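You operate a simulated robot arm through the tools that you are given. There is no shell and no other tool.

You are at the controls of a simulated robot arm. One attempt, no reset.

Task
Clamp the ribbon, patch the tear with the blue strip, then release it.
Fine: both clamps down before the strip goes on; one strip, along the tear and over it; both clamps end open.

Only the result counts: the job must be done as asked and must still hold three seconds after the hand-in. Knocking over, shifting, dropping, spilling or breaking anything else fails it.

Robot
A 7-joint arm with a two-finger parallel gripper, fixed in place. Base frame: the origin is at the foot of the arm, x ahead of it, y to its left, z up. Lengths are in mm, angles in rad, forces in N, time in s.
With the tool pointing down near the work surface it reaches from about 480 to 920 mm from the base axis. Its first joint turns from -2.007 to 2.007 rad. Payload 3.91 kg.
The tool frame sits at the grasp point between the pads (the TCP): z along the fingers, y along the line on which they close. The tips reach 30 mm beyond it. The gripper opens to 110 mm. The fingers are 20 mm wide and 10 mm thick; the gripper's body (48 by 112 mm) begins 55 mm behind the TCP.
Orientation is told as [roll, pitch, yaw] about the base's x, y, z axes, in that order, counted from this pose: with the fingers straight down and closing along the base's y, the tool's x points along the base's -x, its y along +y and its z along -z.

Tools
- The arm moves only by the tool apply_moves. Its argument "moves" is a list of rows, each a list of 3 entries, a list of its own where there are three numbers: the shift along the tool's x, y, z in mm, then the turn, a rotation vector about the tool's x, y, z in rad, then the opening, from 0 (shut) to 1 (fully open). In form: [[[tx, ty, tz], [wx, wy, wz], gripper], ...]. A call has 1 to 20 rows; each row is the pose to reach, as a shift and turn from the pose commanded when the call began, along the tool's axes at that moment. A row lasts 0.2 s, in which the tool goes at most 50 mm and 0.15 rad; a call with a longer step from one row to the next is refused whole, and so is a gripper value outside its range. A pose out of reach is approached as far as the arm can. The call stops where the force on the tool passes 40 N (or 10 N more than at its start, if that is more) or the arm is blocked; 0.2 s more then pass. The fingers move at their own pace (about 153 mm/s each) and stop on an object; they squeeze with about 25 N. The grip force told is the motor's: it shows also when the fingers shut on nothing. Time passes only in rows, and 0.2 s behind the last, so rows that repeat a pose let the fingers close. It gives the time, the measured TCP pose, the force on the tool (base axes), the opening and the grip force at its end, in the units of the frame above (readings bear some noise), with the torque about the TCP (base axes, N m) and any sound that the robot's microphone picked up, and new pictures: "show" is both (left out), scene, wrist or none.
- Cameras (640 x 400 px; columns grow to the right, rows downward): "scene" is fixed at [221.1, -649.8, 1432.5]; the picture's right is [0.63, -0.78, 0.00], its down [-0.59, -0.48, -0.65] and it looks along [0.51, 0.41, -0.76] (base axes); focal length 347 px, centre (320, 200). "wrist" rides on the gripper at [72, 17, -103] in the tool frame; the picture's right is [-0.23, 0.97, 0.00], its down [-0.76, -0.18, -0.62] and it looks along [-0.61, -0.14, 0.78] (tool axes); focal length 222 px, centre (320, 200). There is no depth. A picture from a camera that has moved, and an enlarged one, comes with that camera's place and axes in the base frame and with its lens.
- slide_trunk(by): slides the trunk up (or, below 0, down) by that many mm; the arm rides with it, the base frame stays. It gives what a move gives, with no picture.
- enlarge(camera, box): a new picture of the part [left, top, right, bottom] of that camera's present view, enlarged. The clock stands still meanwhile.
- hand_in(): hands the job in; it is judged then, once.

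Nothing tells you positions but the pictures and the camera data. Unless the task says otherwise, let go and move clear before handing in.

The tools are called after ">>>" as name(argument=value, ...) on one line, values as JSON. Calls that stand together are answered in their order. apply_moves: Moves the arm, as the interface text tells. Its arguments: {"type":"object","properties":{"moves":{"type":"array","items":{"type":"array"}},"show":{"type":"string","enum":["both","scene","wrist","none"]}},"required":["moves"]} The other tools are called the same way: slide_trunk (by) slides the trunk up or down; enlarge (camera, box) takes an enlarged picture of a part of a camera's view; hand_in () hands the job in.

At the start:

```text
clock: 0.0
ee_pos: [282.1, -477.0, 1200.8]
ee_rot: [0.002, 0.0, 0.001]
wrist_force: [0.7, -0.8, 0.2]
moment: [0.04, 0.0, -0.04]
gripper_width: 110.0
gripper_force: 0.0
trunk travel left (down, up): [-775.0, 215.0]
```

scene: 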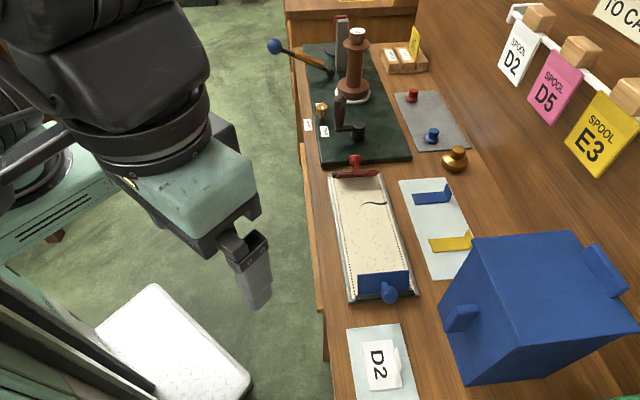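
wrist: 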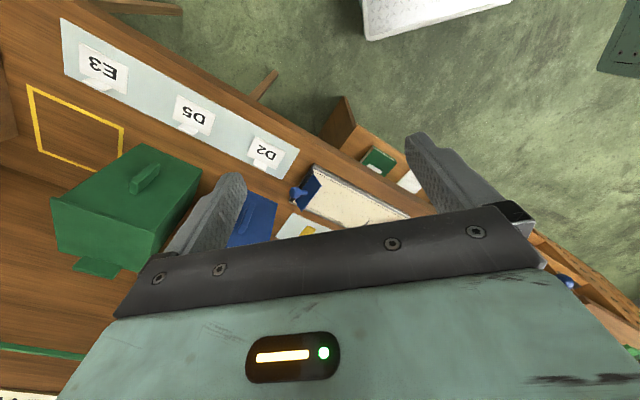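

I see a bench with a ribbon tray (cream ribbon with a dark tear), a red clamp at its far end and a blue clamp at its near end, and blue and yellow strips on a pale sheet to its right. I'll look closer before moving.

>>> enlarge(camera="scene", box=[310, 140, 490, 310])

>>> enlarge(camera="scene", box=[320, 145, 420, 215])

>>> enlarge(camera="scene", box=[330, 240, 430, 310])

>>> enlarge(camera="scene", box=[395, 170, 485, 270])

>>> enlarge(camera="wrist", box=[220, 130, 440, 250])

```text
2.35 times, centred on (400, 225) of scene
camera zoom: at [221.1, -649.8, 1432.5], right [0.63, -0.78, 0.0], down [-0.59, -0.48, -0.65], along [0.51, 0.41, -0.76], focal length 817 px, centre (132, 141)
```

zoom: 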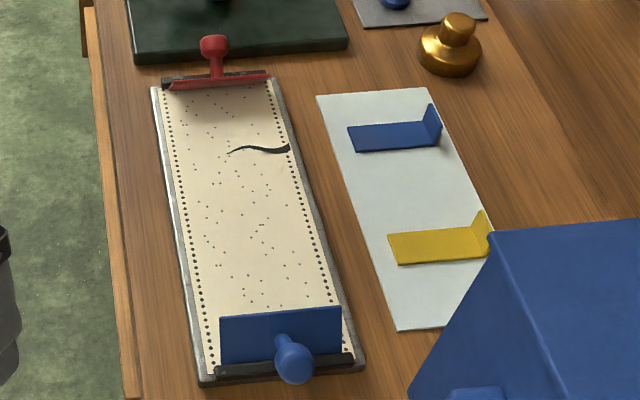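

```text
5.71 times, centred on (370, 180) of scene
camera zoom: at [221.1, -649.8, 1432.5], right [0.63, -0.78, 0.0], down [-0.59, -0.48, -0.65], along [0.51, 0.41, -0.76], focal length 1984 px, centre (34, 314)
```

zoom: 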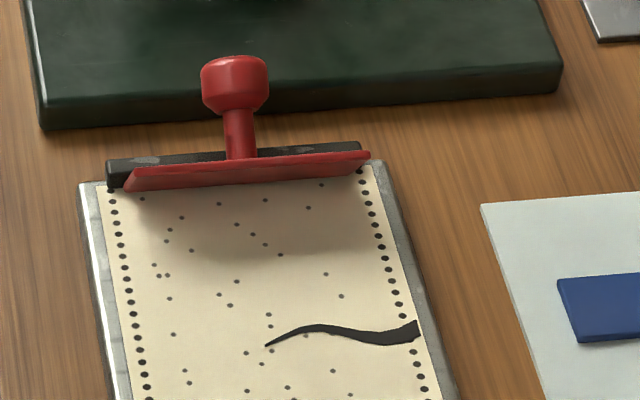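

```text
5.71 times, centred on (380, 275) of scene
camera zoom: at [221.1, -649.8, 1432.5], right [0.63, -0.78, 0.0], down [-0.59, -0.48, -0.65], along [0.51, 0.41, -0.76], focal length 1984 px, centre (-23, -229)
```

zoom: 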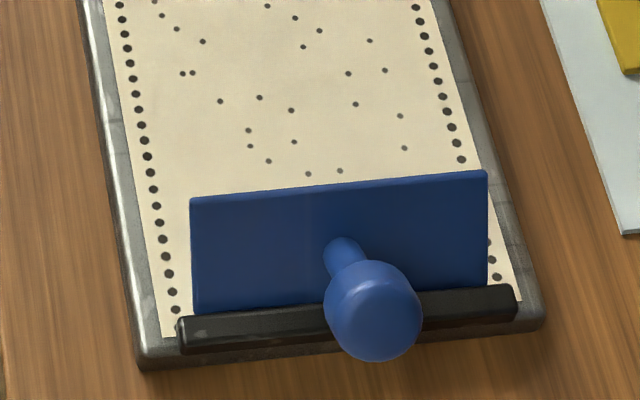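

```text
4.00 times, centred on (440, 220) of scene
camera zoom: at [221.1, -649.8, 1432.5], right [0.63, -0.78, 0.0], down [-0.59, -0.48, -0.65], along [0.51, 0.41, -0.76], focal length 1389 px, centre (-160, 120)
```

zoom: 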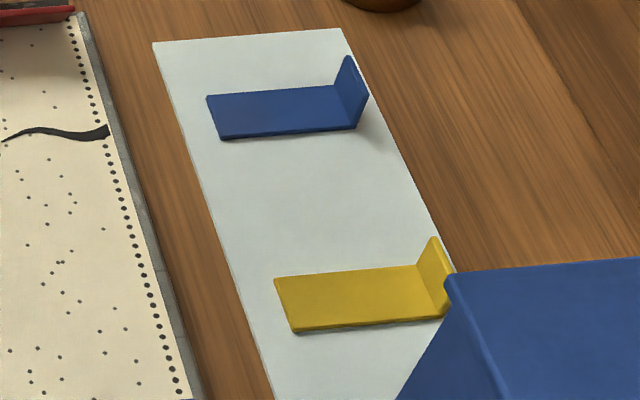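

```text
2.91 times, centred on (330, 190) of wrist
camera zoom: at [210.7, -461.2, 1304.5], right [0.23, 0.97, 0.0], down [0.76, -0.18, 0.62], along [0.61, -0.14, -0.78], focal length 646 px, centre (291, 229)
```

zoom: 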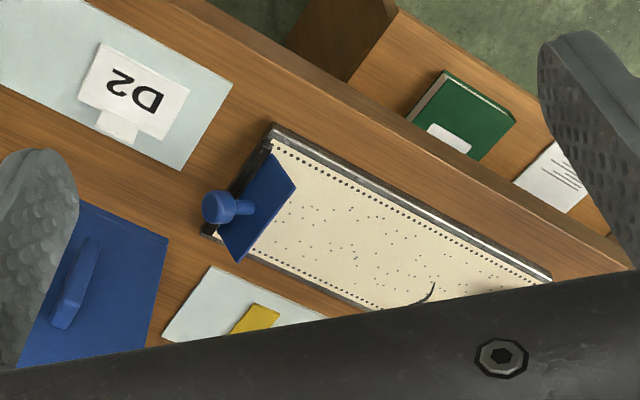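

Triangulating between the two cameras puts the tray top near z≈872, its long axis at 45° (from about (497,-572) to (711,-360)), and both clamps about 50° open. Next I move over the ribbon, yawed 45°, to look closer.

>>> apply_moves(moves=[[[-45, 2, 0], [0, 0, -0.11], 1], [[-90, 4, 0], [0, 0, -0.22], 1], [[-135, 6, 0], [0, 0, -0.33], 1], [[-180, 8, 0], [0, 0, -0.44], 1], [[-225, 10, 0], [0, 0, -0.55], 1], [[-270, 12, 20], [0, 0, -0.66], 1], [[-300, 14, 50], [0, 0, -0.77], 1], [[-300, 14, 80], [0, 0, -0.785], 1]])

```text
clock: 1.8
ee_pos: [584.3, -463.7, 1117.8]
ee_rot: [0.0, -0.001, 0.786]
wrist_force: [-0.9, 0.1, 0.2]
moment: [0.0, 0.0, 0.0]
gripper_width: 110.0
gripper_force: 0.1
trunk travel left (down, up): [-775.0, 215.0]
camera wrist: at [520.5, -503.7, 1221.9], right [-0.53, 0.85, 0.0], down [0.66, 0.41, 0.62], along [0.53, 0.33, -0.78], focal length 222 px, centre (320, 200)
```

scene: 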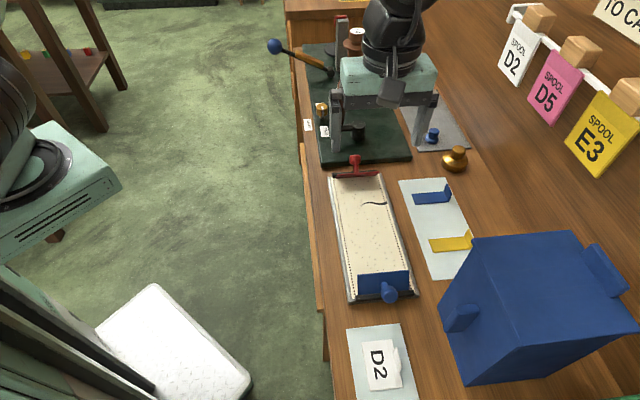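
wrist: 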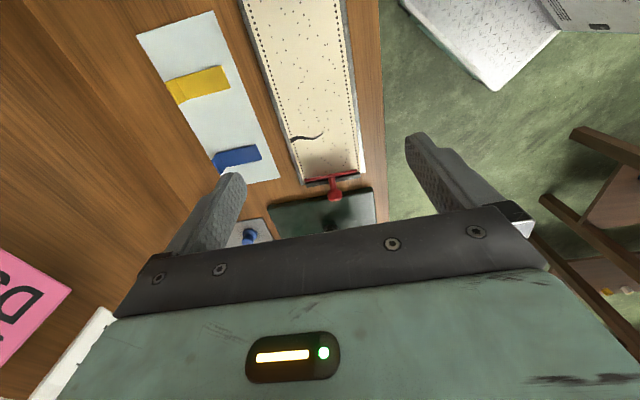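

The arm follows commands accurately and the wrist view now shows ribbon, strips and the red clamp. I'll enlarge to measure.

>>> enlarge(camera="wrist", box=[200, 100, 380, 210])

>>> enlarge(camera="wrist", box=[140, 0, 380, 150])

```text
3.56 times, centred on (290, 155) of wrist
camera zoom: at [520.5, -503.7, 1221.9], right [-0.53, 0.85, 0.0], down [0.66, 0.41, 0.62], along [0.53, 0.33, -0.78], focal length 790 px, centre (427, 360)
```

zoom: 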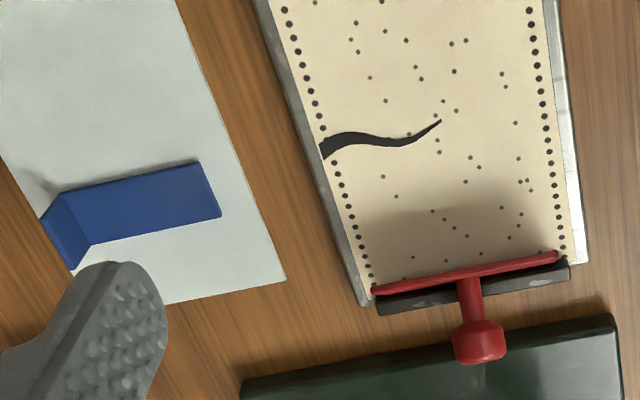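

```text
2.67 times, centred on (260, 75) of wrist
camera zoom: at [520.5, -503.7, 1221.9], right [-0.53, 0.85, 0.0], down [0.66, 0.41, 0.62], along [0.53, 0.33, -0.78], focal length 592 px, centre (480, 533)
```

zoom: 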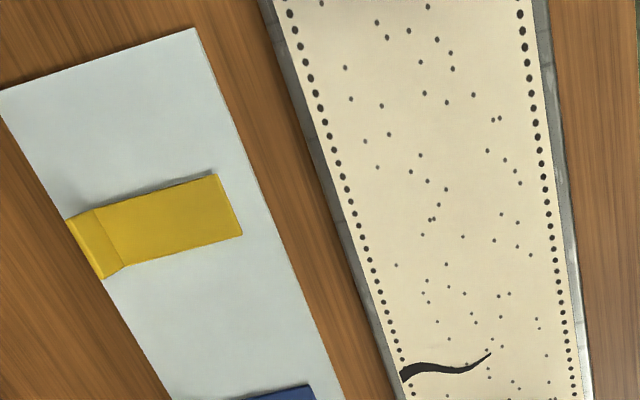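

The ribbon, tear (u≈153, v 750–808 in tray axes) and blue strip (70×29 mm, upright tab at its outer end) are located. Both clamps stand about 50° open, so I'll straddle the red knob with spread fingers and press its plate down.

>>> apply_moves(moves=[[[-26, -3, 32], [0, 0, 0], 0.64], [[-52, -6, 64], [0, 0, 0], 0.64], [[-78, -9, 96], [0, 0, 0], 0.64], [[-104, -11, 128], [0, 0, 0], 0.64], [[-128, -13, 158], [0, 0, 0], 0.64], [[-128, -13, 158], [0, 0, 0], 0.64]])

```text
clock: 3.2
ee_pos: [681.6, -383.9, 962.8]
ee_rot: [0.001, 0.0, 0.785]
wrist_force: [0.0, -0.2, 0.0]
moment: [0.0, -0.01, -0.02]
gripper_width: 70.6
gripper_force: 0.0
trunk travel left (down, up): [-775.0, 215.0]
camera wrist: at [618.5, -423.5, 1066.9], right [-0.53, 0.85, 0.0], down [0.66, 0.41, 0.62], along [0.53, 0.33, -0.78], focal length 222 px, centre (320, 200)
```

scene: 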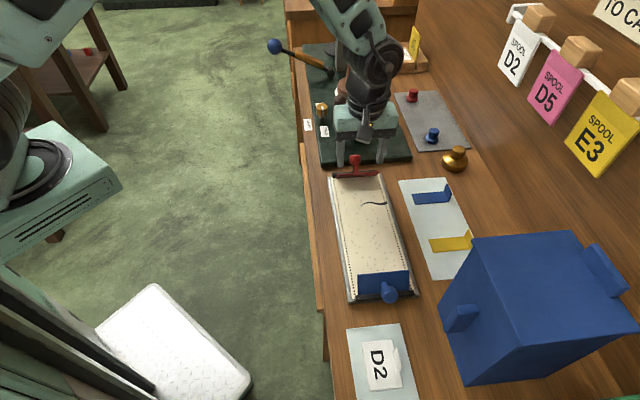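
wrist: 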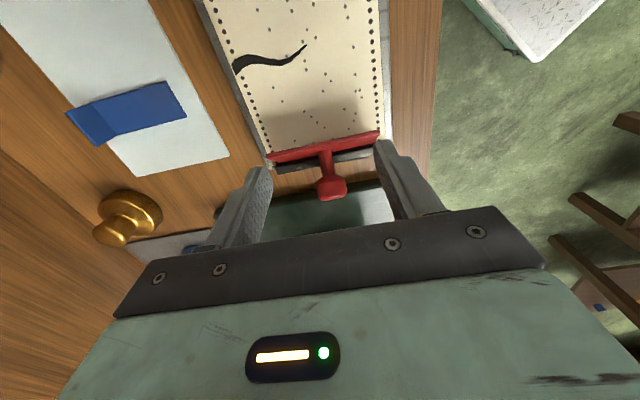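

>>> enlarge(camera="wrist", box=[220, 100, 440, 240])

>>> enlarge(camera="scene", box=[315, 125, 415, 195])

```text
2.86 times, centred on (330, 170) of wrist
camera zoom: at [618.5, -423.5, 1066.9], right [-0.53, 0.85, 0.0], down [0.66, 0.41, 0.62], along [0.53, 0.33, -0.78], focal length 635 px, centre (291, 286)
```

zoom: 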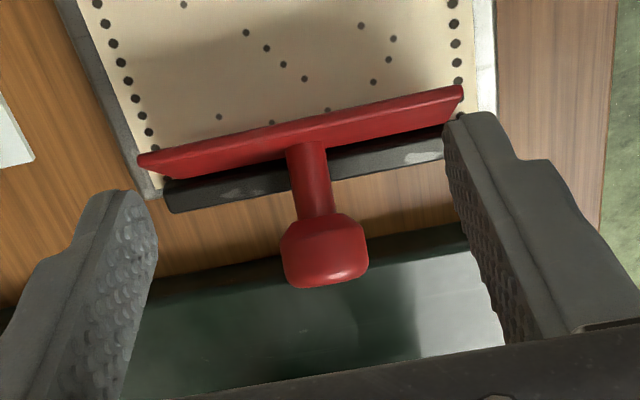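

```text
5.71 times, centred on (365, 160) of scene
camera zoom: at [221.1, -649.8, 1432.5], right [0.63, -0.78, 0.0], down [-0.59, -0.48, -0.65], along [0.51, 0.41, -0.76], focal length 1984 px, centre (63, 429)
```

zoom: 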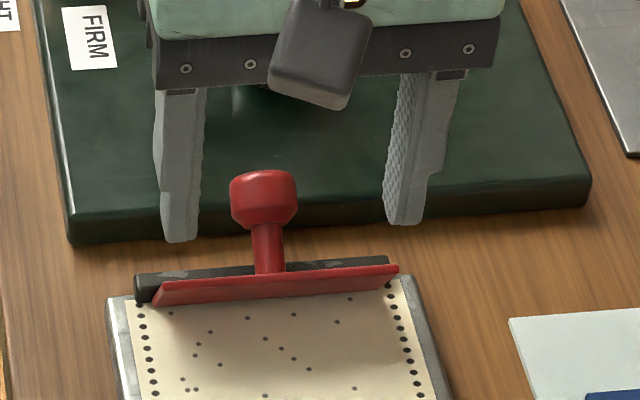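

The red plate's free edge is at u≈209, z≈908 and spans v 708–796. I narrow the fingers to about 56 mm so both land on the plate on either side of the knob, then descend slowly.

>>> apply_moves(moves=[[[-4, 1, 10], [0, 0, 0], 0.51], [[-4, 1, 18], [0, 0, 0], 0.51], [[-4, 1, 23], [0, 0, 0], 0.51], [[-4, 1, 27], [0, 0, 0], 0.51], [[-4, 1, 31], [0, 0, 0], 0.51], [[-4, 1, 35], [0, 0, 0], 0.51], [[-4, 1, 39], [0, 0, 0], 0.51], [[-4, 1, 42], [0, 0, 0], 0.51]])

```text
clock: 5.0
ee_pos: [685.3, -379.4, 919.6]
ee_rot: [0.0, -0.001, 0.785]
wrist_force: [0.0, 0.1, -0.8]
moment: [0.01, 0.01, -0.02]
gripper_width: 56.1
gripper_force: 0.0
trunk travel left (down, up): [-775.0, 215.0]
camera wrist: at [621.3, -417.9, 1023.9], right [-0.53, 0.85, 0.0], down [0.66, 0.41, 0.62], along [0.53, 0.33, -0.78], focal length 222 px, centre (320, 200)
```

scene: 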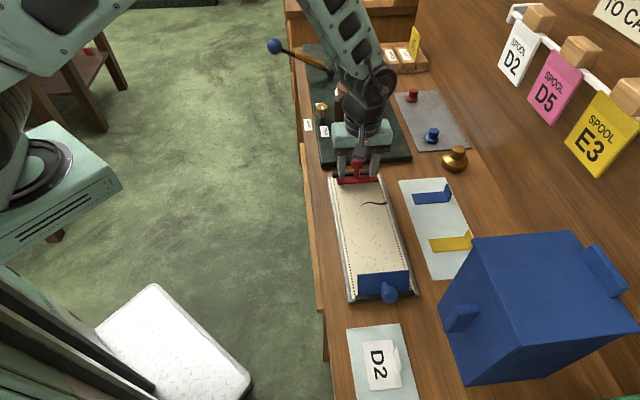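
wrist: 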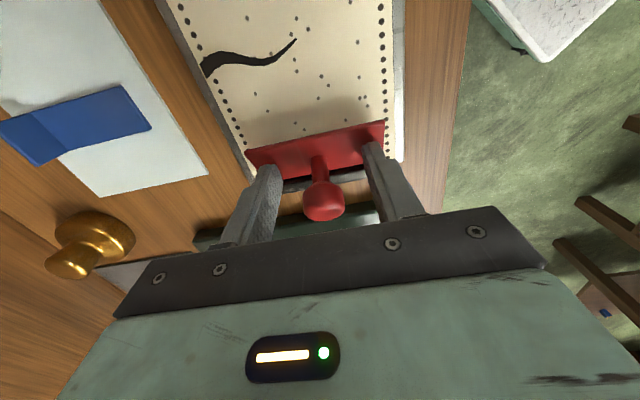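

The red plate is rotating down under the fingers with almost no force. I continue until it bottoms.

>>> apply_moves(moves=[[[0, 0, 2], [0, 0, 0], 0.51], [[0, 0, 4], [0, 0, 0], 0.51], [[0, 0, 6], [0, 0, 0], 0.51], [[0, 0, 8], [0, 0, 0], 0.51], [[0, 0, 8], [0, 0, 0], 0.51]], show="wrist")

```text
clock: 6.2
ee_pos: [683.7, -379.3, 912.9]
ee_rot: [-0.001, 0.001, 0.784]
wrist_force: [-0.9, 0.2, -0.1]
moment: [0.0, -0.02, 0.01]
gripper_width: 56.0
gripper_force: 0.1
trunk travel left (down, up): [-775.0, 215.0]
camera wrist: at [621.7, -419.1, 1016.5], right [-0.53, 0.85, 0.0], down [0.66, 0.41, 0.62], along [0.53, 0.33, -0.78], focal length 222 px, centre (320, 200)
```

wrist: 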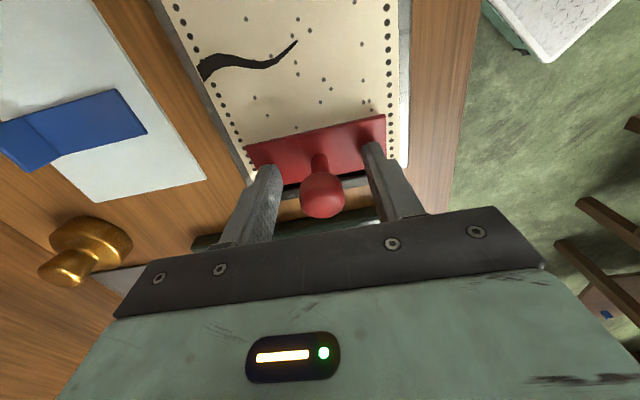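

>>> apply_moves(moves=[[[0, 0, 1.5], [0, 0, 0], 0.51], [[0, 0, 3], [0, 0, 0], 0.51], [[0, 0, 4.5], [0, 0, 0], 0.51], [[0, 0, 6], [0, 0, 0], 0.51]], show="wrist")

```text
clock: 7.2
ee_pos: [684.4, -379.5, 909.0]
ee_rot: [-0.002, -0.001, 0.785]
wrist_force: [-2.7, -1.3, 14.8]
moment: [0.33, 0.38, 0.1]
gripper_width: 56.3
gripper_force: 0.3
trunk travel left (down, up): [-775.0, 215.0]
camera wrist: at [621.3, -418.7, 1012.6], right [-0.53, 0.85, 0.0], down [0.66, 0.41, 0.62], along [0.53, 0.33, -0.78], focal length 222 px, centre (320, 200)
```

wrist: 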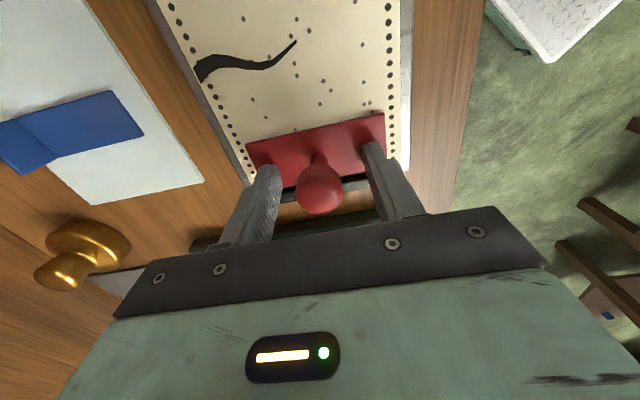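

>>> apply_moves(moves=[[[0, 0, 1.0], [0, 0, 0], 0.51], [[0, 0, 2], [0, 0, 0], 0.51], [[0, 0, 2], [0, 0, 0], 0.51]], show="both")

>>> enlarge(camera="wrist", box=[220, 90, 440, 230])

>>> enlarge(camera="scene", box=[315, 135, 415, 205])

```text
clock: 7.8
ee_pos: [684.6, -379.3, 909.4]
ee_rot: [-0.006, 0.002, 0.786]
wrist_force: [-5.4, 1.3, 21.2]
moment: [0.62, 0.63, 0.11]
gripper_width: 58.5
gripper_force: 2.8
trunk travel left (down, up): [-775.0, 215.0]
stopped in row 3: the force on the tool passed its limit at 42 N (the readings are from after the stop); the commanded pose is now the measured one
camera wrist: at [621.8, -419.2, 1012.6], right [-0.53, 0.85, 0.0], down [0.66, 0.41, 0.62], along [0.53, 0.33, -0.78], focal length 222 px, centre (320, 200)
```

scene: 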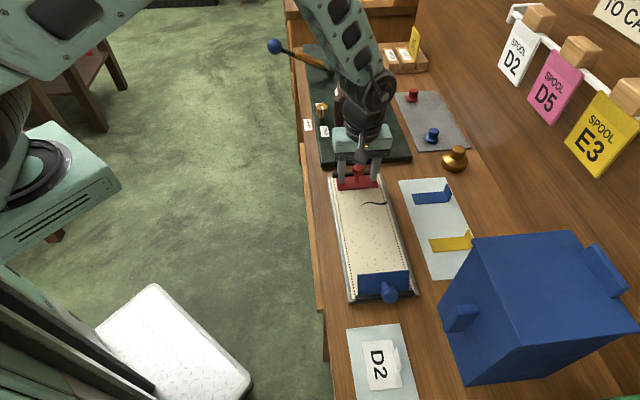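
wrist: 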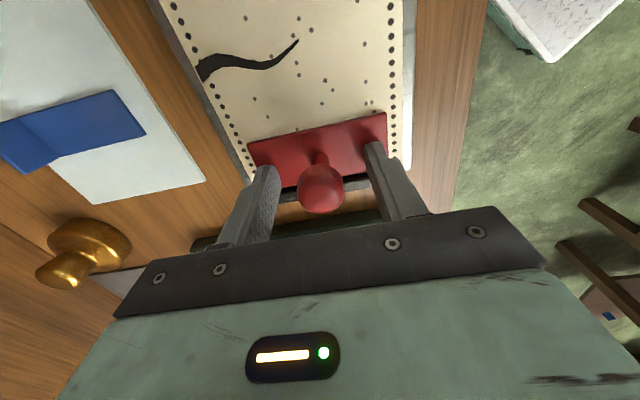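

```text
2.86 times, centred on (330, 160) of wrist
camera zoom: at [621.8, -419.2, 1012.6], right [-0.53, 0.85, 0.0], down [0.66, 0.41, 0.62], along [0.53, 0.33, -0.78], focal length 635 px, centre (291, 314)
```

zoom: 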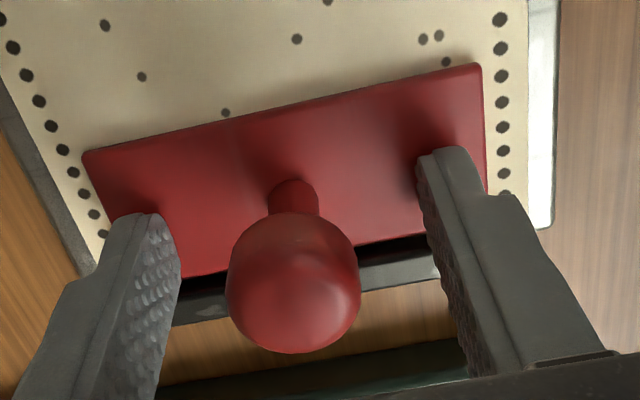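

```text
5.71 times, centred on (365, 170) of scene
camera zoom: at [221.1, -649.8, 1432.5], right [0.63, -0.78, 0.0], down [-0.59, -0.48, -0.65], along [0.51, 0.41, -0.76], focal length 1984 px, centre (63, 371)
```

zoom: 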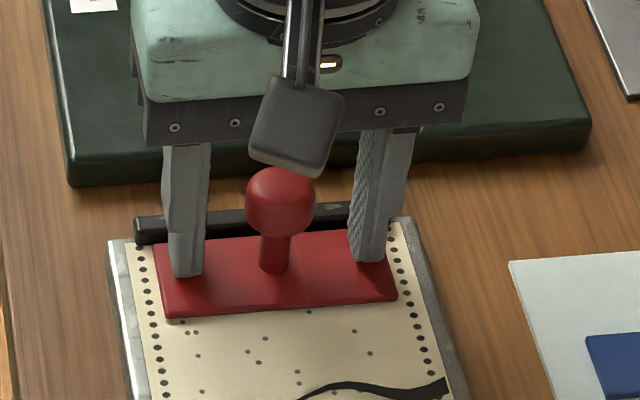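

The red plate looks flat on the ribbon. I lift straight up and move toward the blue clamp, checking that red stays down.

>>> apply_moves(moves=[[[0, 0, -20], [0, 0, 0], 0.51], [[0, 0, -60], [0, 0, 0], 0.51], [[0, 0, -105], [0, 0, 0], 0.51], [[45, 0, -115], [0, 0, 0], 0.51], [[90, 0, -115], [0, 0, 0], 0.51], [[135, 0, -115], [0, 0, 0], 0.51], [[180, 0, -115], [0, 0, 0], 0.51], [[180, 0, -115], [0, 0, 0], 0.51]])

>>> enlarge(camera="scene", box=[320, 145, 420, 215])

>>> enlarge(camera="scene", box=[330, 240, 430, 310])

```text
clock: 9.6
ee_pos: [555.9, -506.8, 1022.3]
ee_rot: [-0.004, -0.001, 0.785]
wrist_force: [-0.1, -0.6, -0.7]
moment: [0.01, -0.01, -0.01]
gripper_width: 56.2
gripper_force: 0.1
trunk travel left (down, up): [-775.0, 215.0]
camera wrist: at [492.9, -546.1, 1126.6], right [-0.53, 0.85, 0.0], down [0.66, 0.41, 0.62], along [0.53, 0.33, -0.78], focal length 222 px, centre (320, 200)
```

scene: 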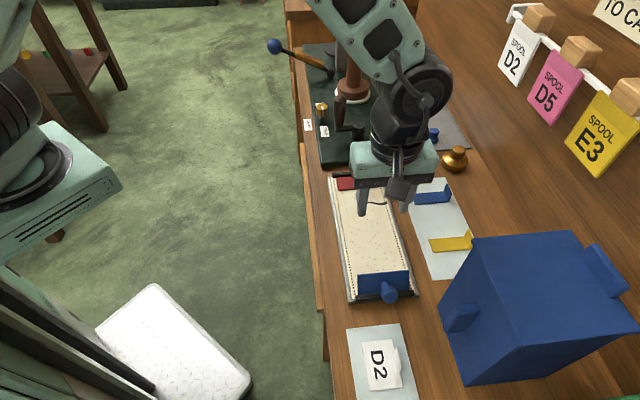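
wrist: 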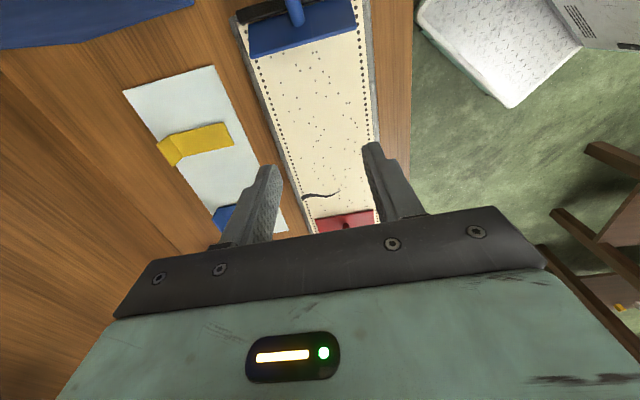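

```text
5.71 times, centred on (370, 180) of scene
camera zoom: at [221.1, -649.8, 1432.5], right [0.63, -0.78, 0.0], down [-0.59, -0.48, -0.65], along [0.51, 0.41, -0.76], focal length 1984 px, centre (34, 314)
```

zoom: 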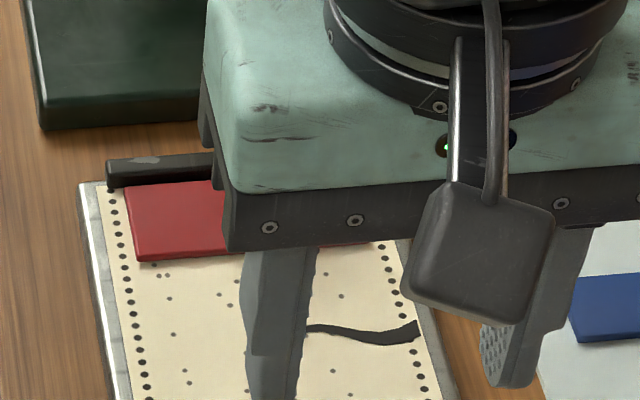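

```text
5.71 times, centred on (380, 275) of scene
camera zoom: at [221.1, -649.8, 1432.5], right [0.63, -0.78, 0.0], down [-0.59, -0.48, -0.65], along [0.51, 0.41, -0.76], focal length 1984 px, centre (-23, -229)
```

zoom: 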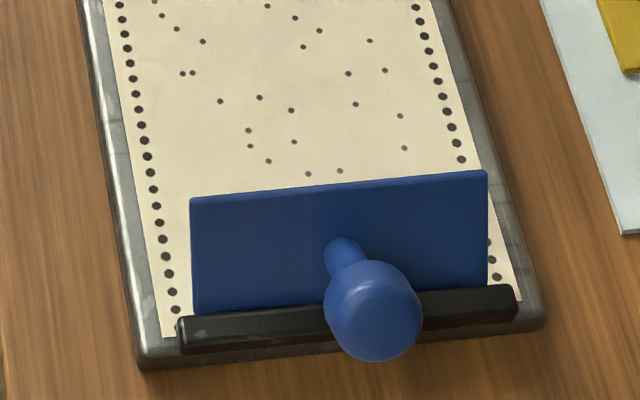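

>>> enlarge(camera="wrist", box=[220, 0, 390, 100])

```text
3.76 times, centred on (305, 50) of wrist
camera zoom: at [492.9, -546.1, 1126.6], right [-0.53, 0.85, 0.0], down [0.66, 0.41, 0.62], along [0.53, 0.33, -0.78], focal length 836 px, centre (376, 765)
```

zoom: 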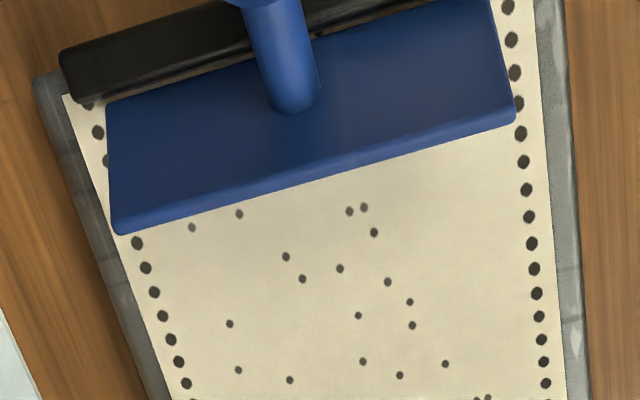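

Red holds shut. The blue plate's free edge is at u≈-27.5 and centred at v≈752, mirroring the red one. I press it the same way at u≈-34.

>>> apply_moves(moves=[[[35, 0, 0], [0, 0, 0], 0.51], [[69, -1, 15], [0, 0, 0], 0.51], [[69, -1, 45], [0, 0, 0], 0.51], [[69, -1, 70], [0, 0, 0], 0.51], [[69, -1, 80], [0, 0, 0], 0.51], [[69, -1, 86], [0, 0, 0], 0.51], [[69, -1, 92], [0, 0, 0], 0.51], [[69, -1, 97], [0, 0, 0], 0.51], [[69, -1, 101], [0, 0, 0], 0.51], [[69, -1, 104], [0, 0, 0], 0.51], [[69, -1, 107], [0, 0, 0], 0.51]])

```text
clock: 12.0
ee_pos: [509.6, -556.8, 915.2]
ee_rot: [-0.004, 0.0, 0.784]
wrist_force: [-0.2, -0.2, -0.1]
moment: [-0.04, -0.02, 0.02]
gripper_width: 56.4
gripper_force: 0.1
trunk travel left (down, up): [-775.0, 215.0]
camera wrist: at [446.5, -596.0, 1018.2], right [-0.53, 0.85, 0.0], down [0.66, 0.41, 0.62], along [0.53, 0.33, -0.78], focal length 222 px, centre (320, 200)
```

scene: 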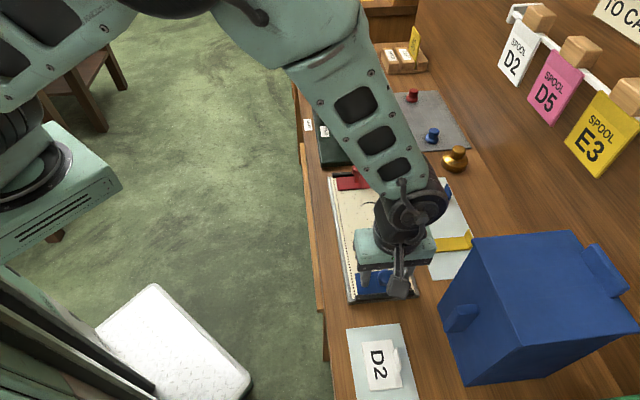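
wrist: 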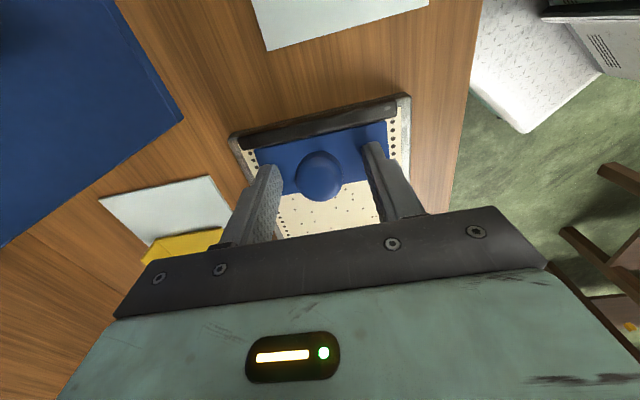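

Blue plate is nearly down. A few more millimetres, gently.

>>> apply_moves(moves=[[[0, 0, 1.5], [0, 0, 0], 0.51], [[0, 0, 3], [0, 0, 0], 0.51], [[0, 0, 4.5], [0, 0, 0], 0.51], [[0, 0, 6], [0, 0, 0], 0.51], [[0, 0, 7], [0, 0, 0], 0.51]])

```text
clock: 13.2
ee_pos: [509.9, -556.8, 908.5]
ee_rot: [-0.003, 0.0, 0.783]
wrist_force: [-0.3, 1.1, 6.2]
moment: [0.13, 0.12, -0.07]
gripper_width: 56.4
gripper_force: 0.3
trunk travel left (down, up): [-775.0, 215.0]
camera wrist: at [446.6, -595.9, 1012.6], right [-0.53, 0.85, 0.0], down [0.66, 0.41, 0.62], along [0.53, 0.33, -0.78], focal length 222 px, centre (320, 200)
```

scene: 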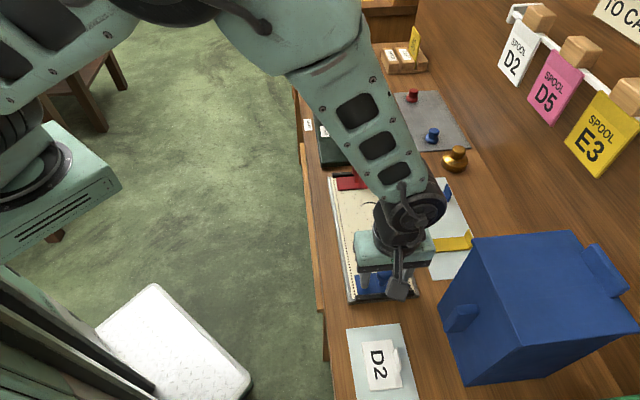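
wrist: 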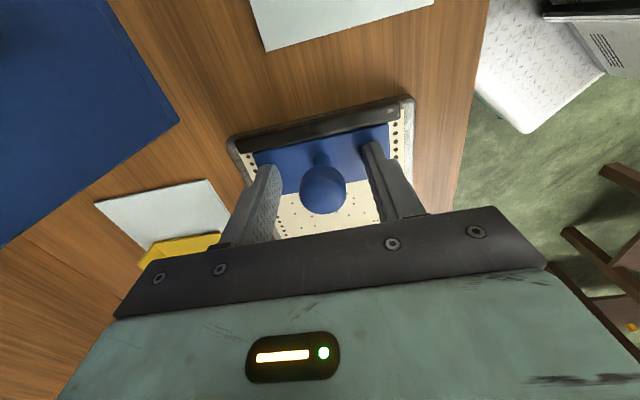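

>>> apply_moves(moves=[[[0, 0, 0.7], [0, 0, 0], 0.51], [[0, 0, 1.2], [0, 0, 0], 0.51], [[0, 0, 1.2], [0, 0, 0], 0.51]], show="none")

>>> enlarge(camera="wrist", box=[220, 80, 430, 240])

```text
clock: 14.0
ee_pos: [510.2, -556.0, 909.4]
ee_rot: [-0.006, 0.0, 0.784]
wrist_force: [-1.3, 1.1, 29.2]
moment: [0.63, 0.72, -0.22]
gripper_width: 56.5
gripper_force: 0.7
trunk travel left (down, up): [-775.0, 215.0]
```

```text
2.50 times, centred on (325, 160) of wrist
camera zoom: at [446.5, -595.6, 1012.6], right [-0.53, 0.85, -0.01], down [0.66, 0.42, 0.62], along [0.53, 0.32, -0.78], focal length 555 px, centre (308, 300)
```

zoom: 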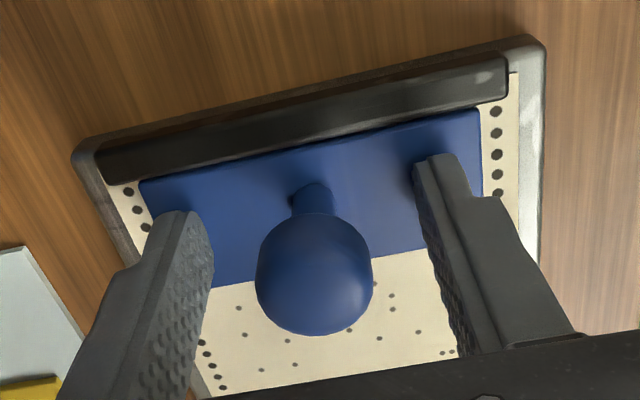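

Both clamps are down. I lift, go along the tray first (keeping clear of the blue box), then across to hover above the blue strip's tab.

>>> apply_moves(moves=[[[0, 0, -20], [0, 0, 0], 0.51], [[0, 0, -65], [0, 0, 0], 0.51], [[0, 0, -105], [0, 0, 0], 0.51], [[-45, 0, -110], [0, 0, 0], 0.51], [[-90, 0, -110], [0, 0, 0], 0.5], [[-135, 0, -110], [0, 0, 0], 0.5], [[-165, -30, -110], [0, 0, 0], 0.5], [[-194, -65, -110], [0, 0, 0], 0.5], [[-194, -110, -105], [0, 0, 0], 0.5], [[-194, -150, -95], [0, 0, 0], 0.5], [[-194, -187, -80], [0, 0, 0], 0.5], [[-194, -187, -70], [0, 0, 0], 0.5]])

>>> enlarge(camera="wrist", box=[220, 80, 430, 240])

>>> enlarge(camera="scene", box=[320, 145, 480, 310])

```text
clock: 16.6
ee_pos: [778.4, -552.2, 977.9]
ee_rot: [-0.002, 0.0, 0.786]
wrist_force: [-0.5, -0.5, 0.1]
moment: [-0.01, 0.0, 0.01]
gripper_width: 55.0
gripper_force: 0.1
trunk travel left (down, up): [-775.0, 215.0]
camera wrist: at [715.7, -591.6, 1081.4], right [-0.53, 0.85, 0.0], down [0.66, 0.41, 0.62], along [0.53, 0.33, -0.78], focal length 222 px, centre (320, 200)
```

scene: 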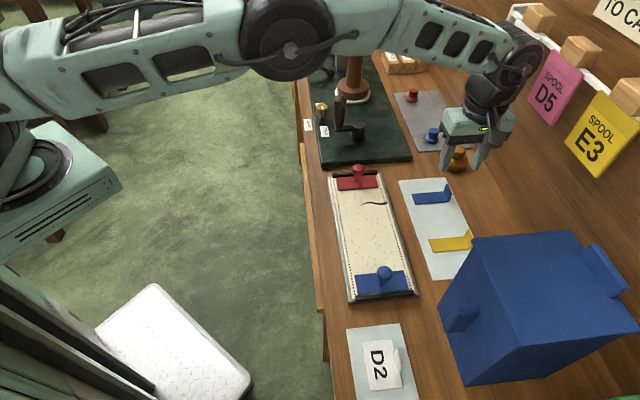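
wrist: 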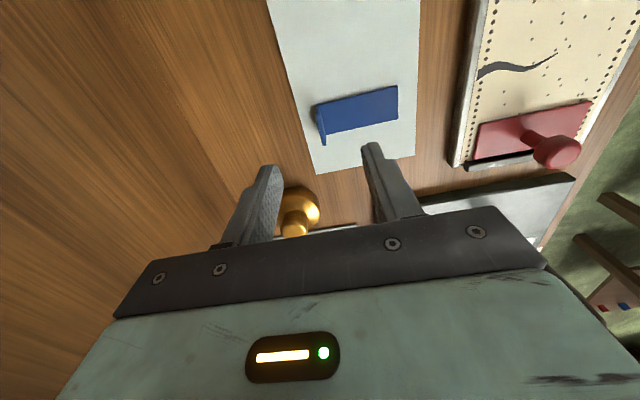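

```text
2.50 times, centred on (325, 160) of wrist
camera zoom: at [715.7, -591.6, 1081.4], right [-0.53, 0.85, 0.0], down [0.66, 0.41, 0.62], along [0.53, 0.33, -0.78], focal length 555 px, centre (308, 300)
```

zoom: 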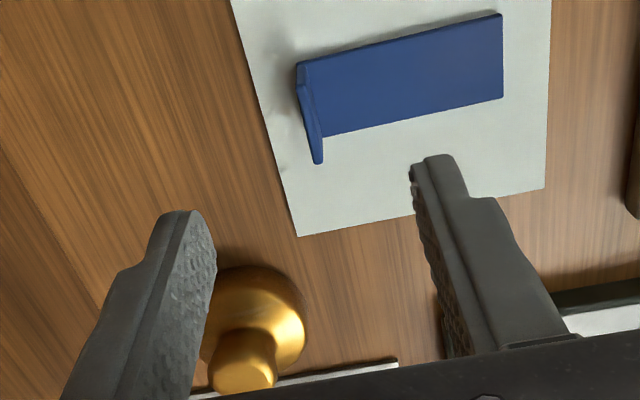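

```text
2.42 times, centred on (400, 228) of scene
camera zoom: at [221.1, -649.8, 1432.5], right [0.63, -0.78, 0.0], down [-0.59, -0.48, -0.65], along [0.51, 0.41, -0.76], focal length 842 px, centre (126, 133)
```

zoom: 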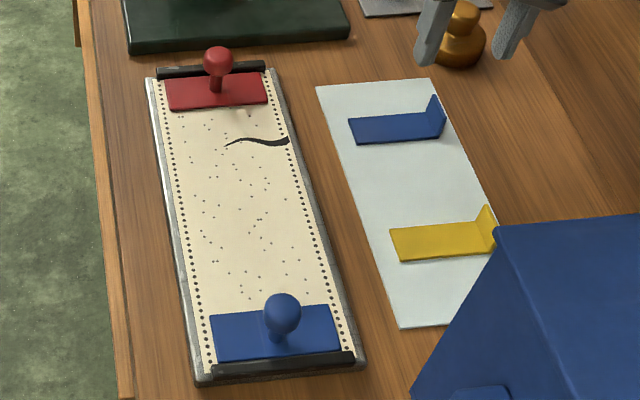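

Both clamps are shut, and the blue strip spans u 145–174 and v 868–938 with its top at z≈868 and its tab top at z≈895. I'm already centred over the tab, so I descend with the fingers open until the tips sit just above the strip.

>>> apply_moves(moves=[[[0, 1, 20], [0, 0, 0], 0.5], [[0, 1, 40], [0, 0, 0], 0.5], [[0, 1, 55], [0, 0, 0], 0.5], [[0, 1, 65], [0, 0, 0], 0.5], [[0, 1, 71], [0, 0, 0], 0.5], [[0, 1, 71], [0, 0, 0], 0.5]])

>>> enlarge(camera="wrist", box=[220, 60, 430, 230])

>>> enlarge(camera="scene", box=[390, 150, 490, 220])

```text
clock: 18.0
ee_pos: [777.7, -551.9, 906.0]
ee_rot: [-0.003, 0.001, 0.784]
wrist_force: [0.0, 1.0, -0.5]
moment: [0.0, -0.02, 0.0]
gripper_width: 54.9
gripper_force: 0.0
trunk travel left (down, up): [-775.0, 215.0]
camera wrist: at [716.0, -590.4, 1009.9], right [-0.53, 0.85, 0.0], down [0.66, 0.41, 0.62], along [0.53, 0.33, -0.78], focal length 222 px, centre (320, 200)
```

scene: 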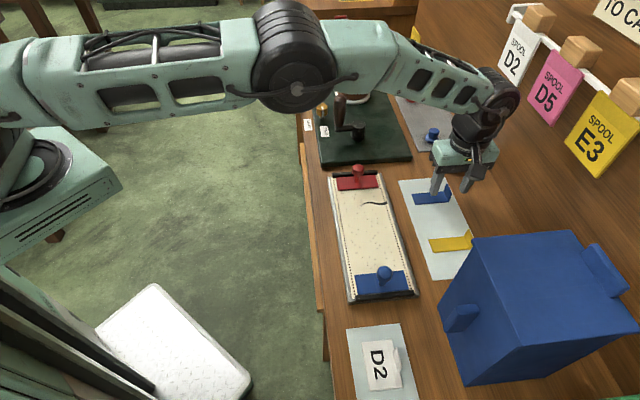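
wrist: 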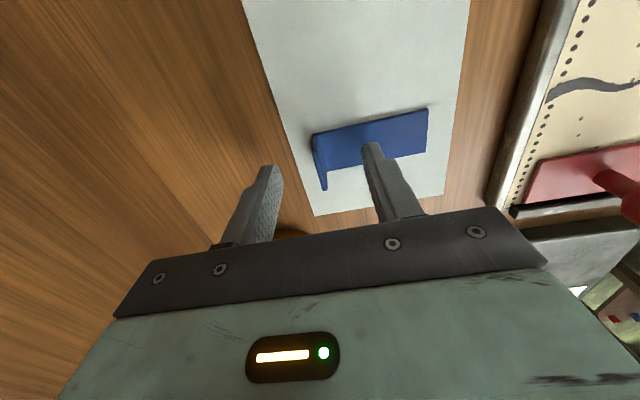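

```text
2.35 times, centred on (325, 145) of wrist
camera zoom: at [716.0, -590.4, 1009.9], right [-0.53, 0.85, 0.0], down [0.66, 0.41, 0.62], along [0.53, 0.33, -0.78], focal length 523 px, centre (308, 329)
```

zoom: 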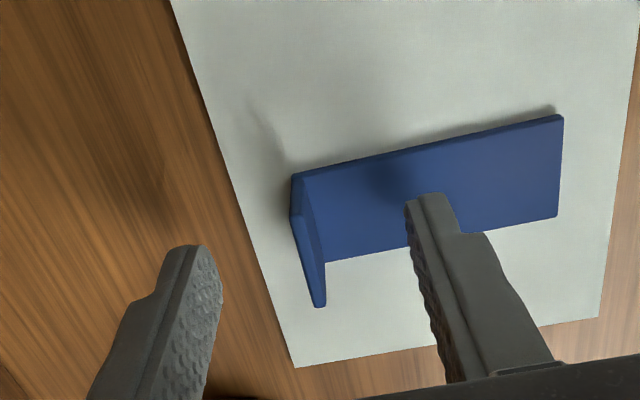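

```text
5.71 times, centred on (440, 185) of scene
camera zoom: at [221.1, -649.8, 1432.5], right [0.63, -0.78, 0.0], down [-0.59, -0.48, -0.65], along [0.51, 0.41, -0.76], focal length 1984 px, centre (-366, 286)
```

zoom: 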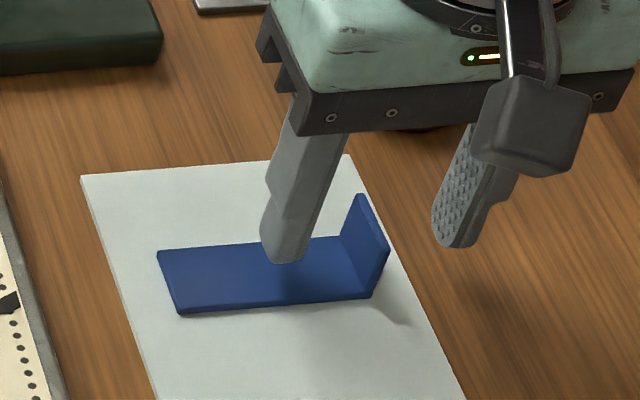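

The tab is well centred between the fingers. Lower another 3 mm and close on it.

>>> apply_moves(moves=[[[0, 0, 2], [0, 0, 0], 0.5], [[0, 0, 3.5], [0, 0, 0], 0.4], [[0, 0, 3.5], [0, 0, 0], 0.25], [[0, 0, 3.5], [0, 0, 0], 0.1], [[0, 0, 3.5], [0, 0, 0], 0], [[0, 0, 3.5], [0, 0, 0], 0], [[0, 0, 3.5], [0, 0, 0], 0]])

>>> enlarge(camera="wrist", box=[220, 60, 430, 230])

>>> enlarge(camera="scene", box=[390, 150, 490, 220])

```text
clock: 19.6
ee_pos: [778.4, -551.8, 903.2]
ee_rot: [-0.003, 0.001, 0.786]
wrist_force: [-0.7, -0.2, -1.6]
moment: [0.0, 0.0, 0.03]
gripper_width: 2.7
gripper_force: 24.8
trunk travel left (down, up): [-775.0, 215.0]
camera wrist: at [715.6, -590.1, 1006.6], right [-0.53, 0.85, 0.0], down [0.66, 0.41, 0.62], along [0.53, 0.33, -0.78], focal length 222 px, centre (320, 200)
```

scene: 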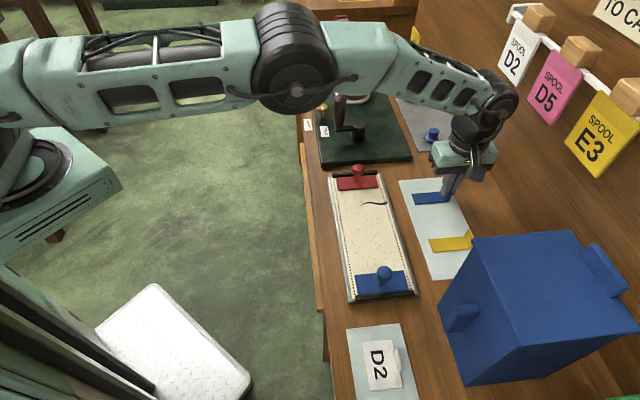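
wrist: 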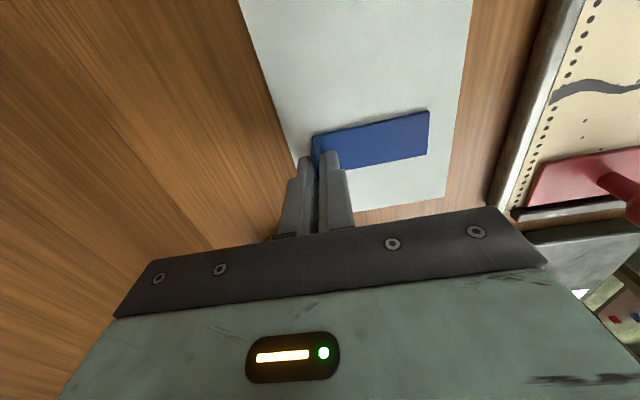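

```text
2.35 times, centred on (325, 145) of wrist
camera zoom: at [715.6, -590.1, 1006.6], right [-0.53, 0.85, 0.0], down [0.66, 0.41, 0.62], along [0.53, 0.33, -0.78], focal length 523 px, centre (308, 329)
```

zoom: 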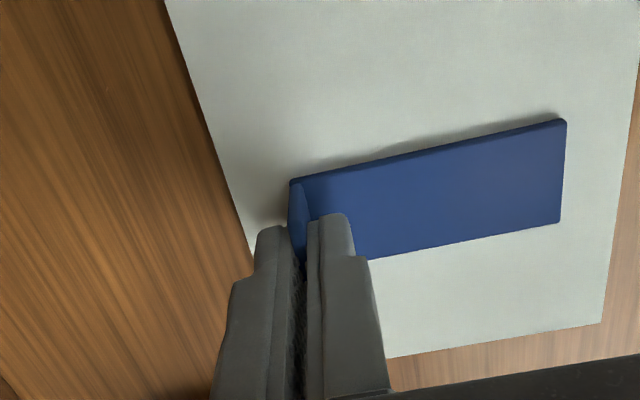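

```text
5.71 times, centred on (440, 185) of scene
camera zoom: at [221.1, -649.8, 1432.5], right [0.63, -0.78, 0.0], down [-0.59, -0.48, -0.65], along [0.51, 0.41, -0.76], focal length 1984 px, centre (-366, 286)
```

zoom: 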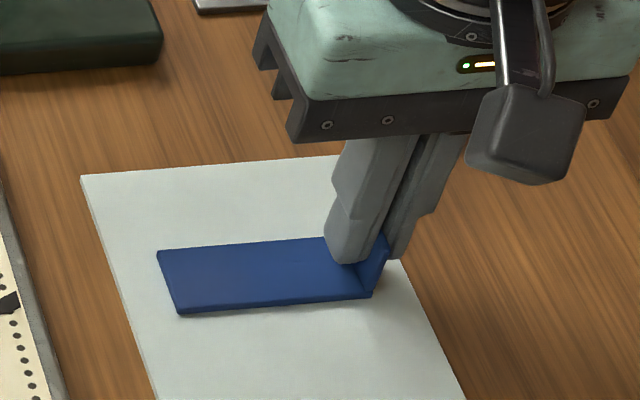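

The tab is gripped (2.7 mm). I lift the strip, carry it across toward the tear and check alignment before lowering.

>>> apply_moves(moves=[[[0, 0, -8], [0, 0, 0], 0], [[0, 0, -25], [0, 0, 0], 0], [[0, 0, -45], [0, 0, 0], 0], [[2, 30, -45], [0, 0, 0], 0], [[4, 60, -45], [0, 0, 0], 0], [[6, 90, -45], [0, 0, 0], 0], [[8.7, 118, -45], [0, 0, 0], 0], [[8.7, 128, -45], [0, 0, 0], 0], [[8.7, 128, -45], [0, 0, 0], 0]])

>>> enlarge(camera="wrist", box=[220, 60, 460, 230])

>>> enlarge(camera="scene", box=[330, 155, 430, 225])

```text
clock: 21.6
ee_pos: [682.9, -466.4, 950.1]
ee_rot: [-0.005, 0.001, 0.786]
wrist_force: [0.0, 0.4, 0.1]
moment: [0.02, 0.03, 0.01]
gripper_width: 2.5
gripper_force: 24.1
trunk travel left (down, up): [-775.0, 215.0]
camera wrist: at [620.0, -506.7, 1052.7], right [-0.53, 0.85, 0.0], down [0.66, 0.41, 0.62], along [0.53, 0.33, -0.78], focal length 222 px, centre (320, 200)
```

scene: 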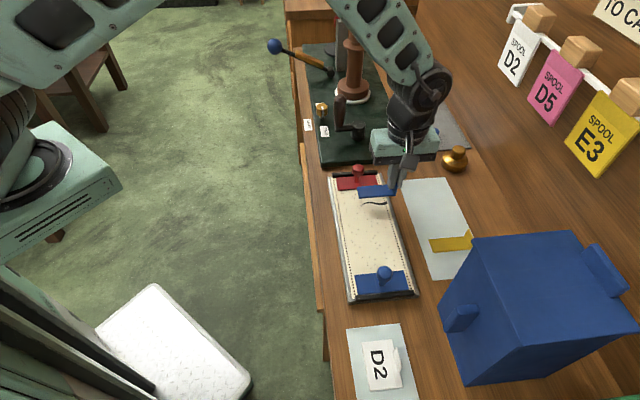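
wrist: 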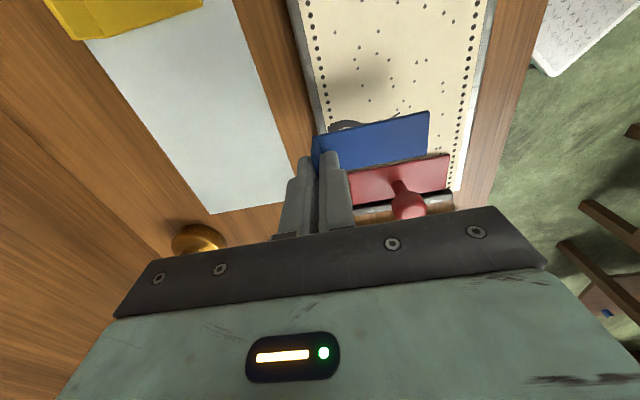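

```text
2.35 times, centred on (340, 145) of wrist
camera zoom: at [620.0, -506.7, 1052.7], right [-0.53, 0.85, 0.0], down [0.66, 0.41, 0.62], along [0.53, 0.33, -0.78], focal length 523 px, centre (273, 329)
```

zoom: 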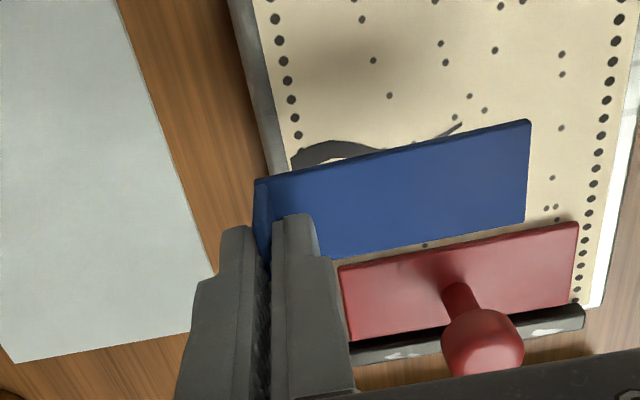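

```text
5.71 times, centred on (380, 190) of scene
camera zoom: at [221.1, -649.8, 1432.5], right [0.63, -0.78, 0.0], down [-0.59, -0.48, -0.65], along [0.51, 0.41, -0.76], focal length 1984 px, centre (-23, 257)
```

zoom: 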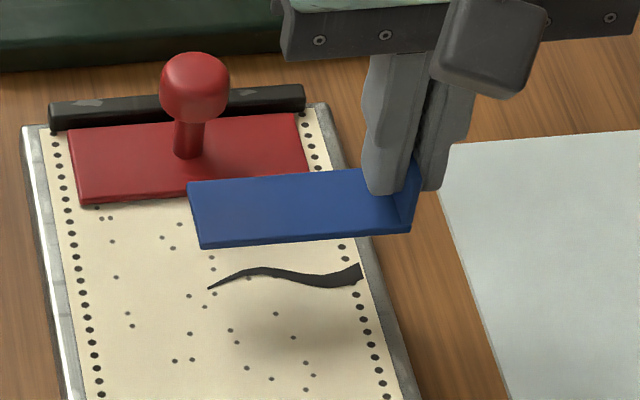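

The held strip lies parallel to the tear; it needs about 2 mm back along the tray. I lower quickly to just above the ribbon, then creep to contact.

>>> apply_moves(moves=[[[2, 0, 10], [0, 0, 0], 0], [[2, 0, 20], [0, 0, 0], 0], [[2, 0, 27], [0, 0, 0], 0], [[2, 0, 30], [0, 0, 0], 0], [[2, 0, 31.5], [0, 0, 0], 0], [[2, 0, 31.5], [0, 0, 0], 0]])

>>> enlarge(camera="scene", box=[330, 155, 430, 225])

```text
clock: 23.0
ee_pos: [680.5, -468.1, 917.0]
ee_rot: [-0.003, -0.001, 0.788]
wrist_force: [-0.8, 0.0, -0.7]
moment: [0.0, -0.01, 0.02]
gripper_width: 2.2
gripper_force: 24.5
trunk travel left (down, up): [-775.0, 215.0]
camera wrist: at [617.9, -507.2, 1019.6], right [-0.53, 0.85, 0.0], down [0.66, 0.41, 0.62], along [0.53, 0.33, -0.78], focal length 222 px, centre (320, 200)
```

scene: 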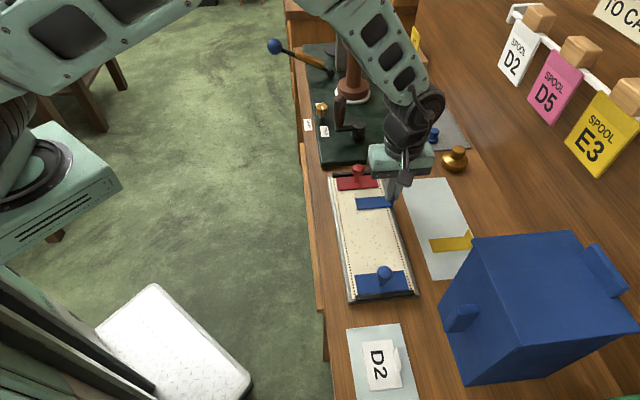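
wrist: 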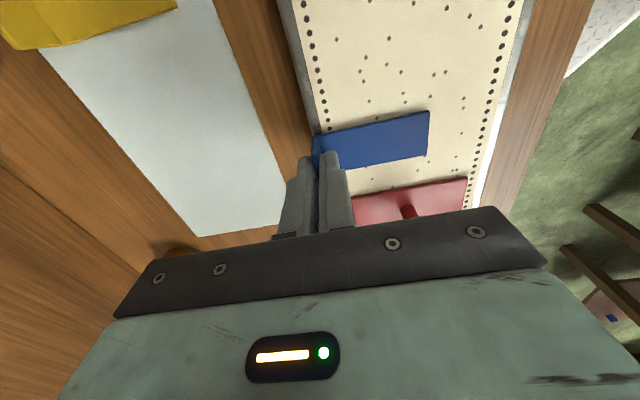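

```text
5.71 times, centred on (380, 190) of scene
camera zoom: at [221.1, -649.8, 1432.5], right [0.63, -0.78, 0.0], down [-0.59, -0.48, -0.65], along [0.51, 0.41, -0.76], focal length 1984 px, centre (-23, 257)
```

zoom: 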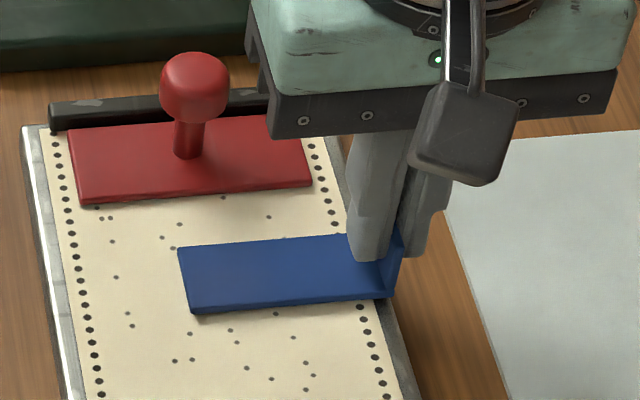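

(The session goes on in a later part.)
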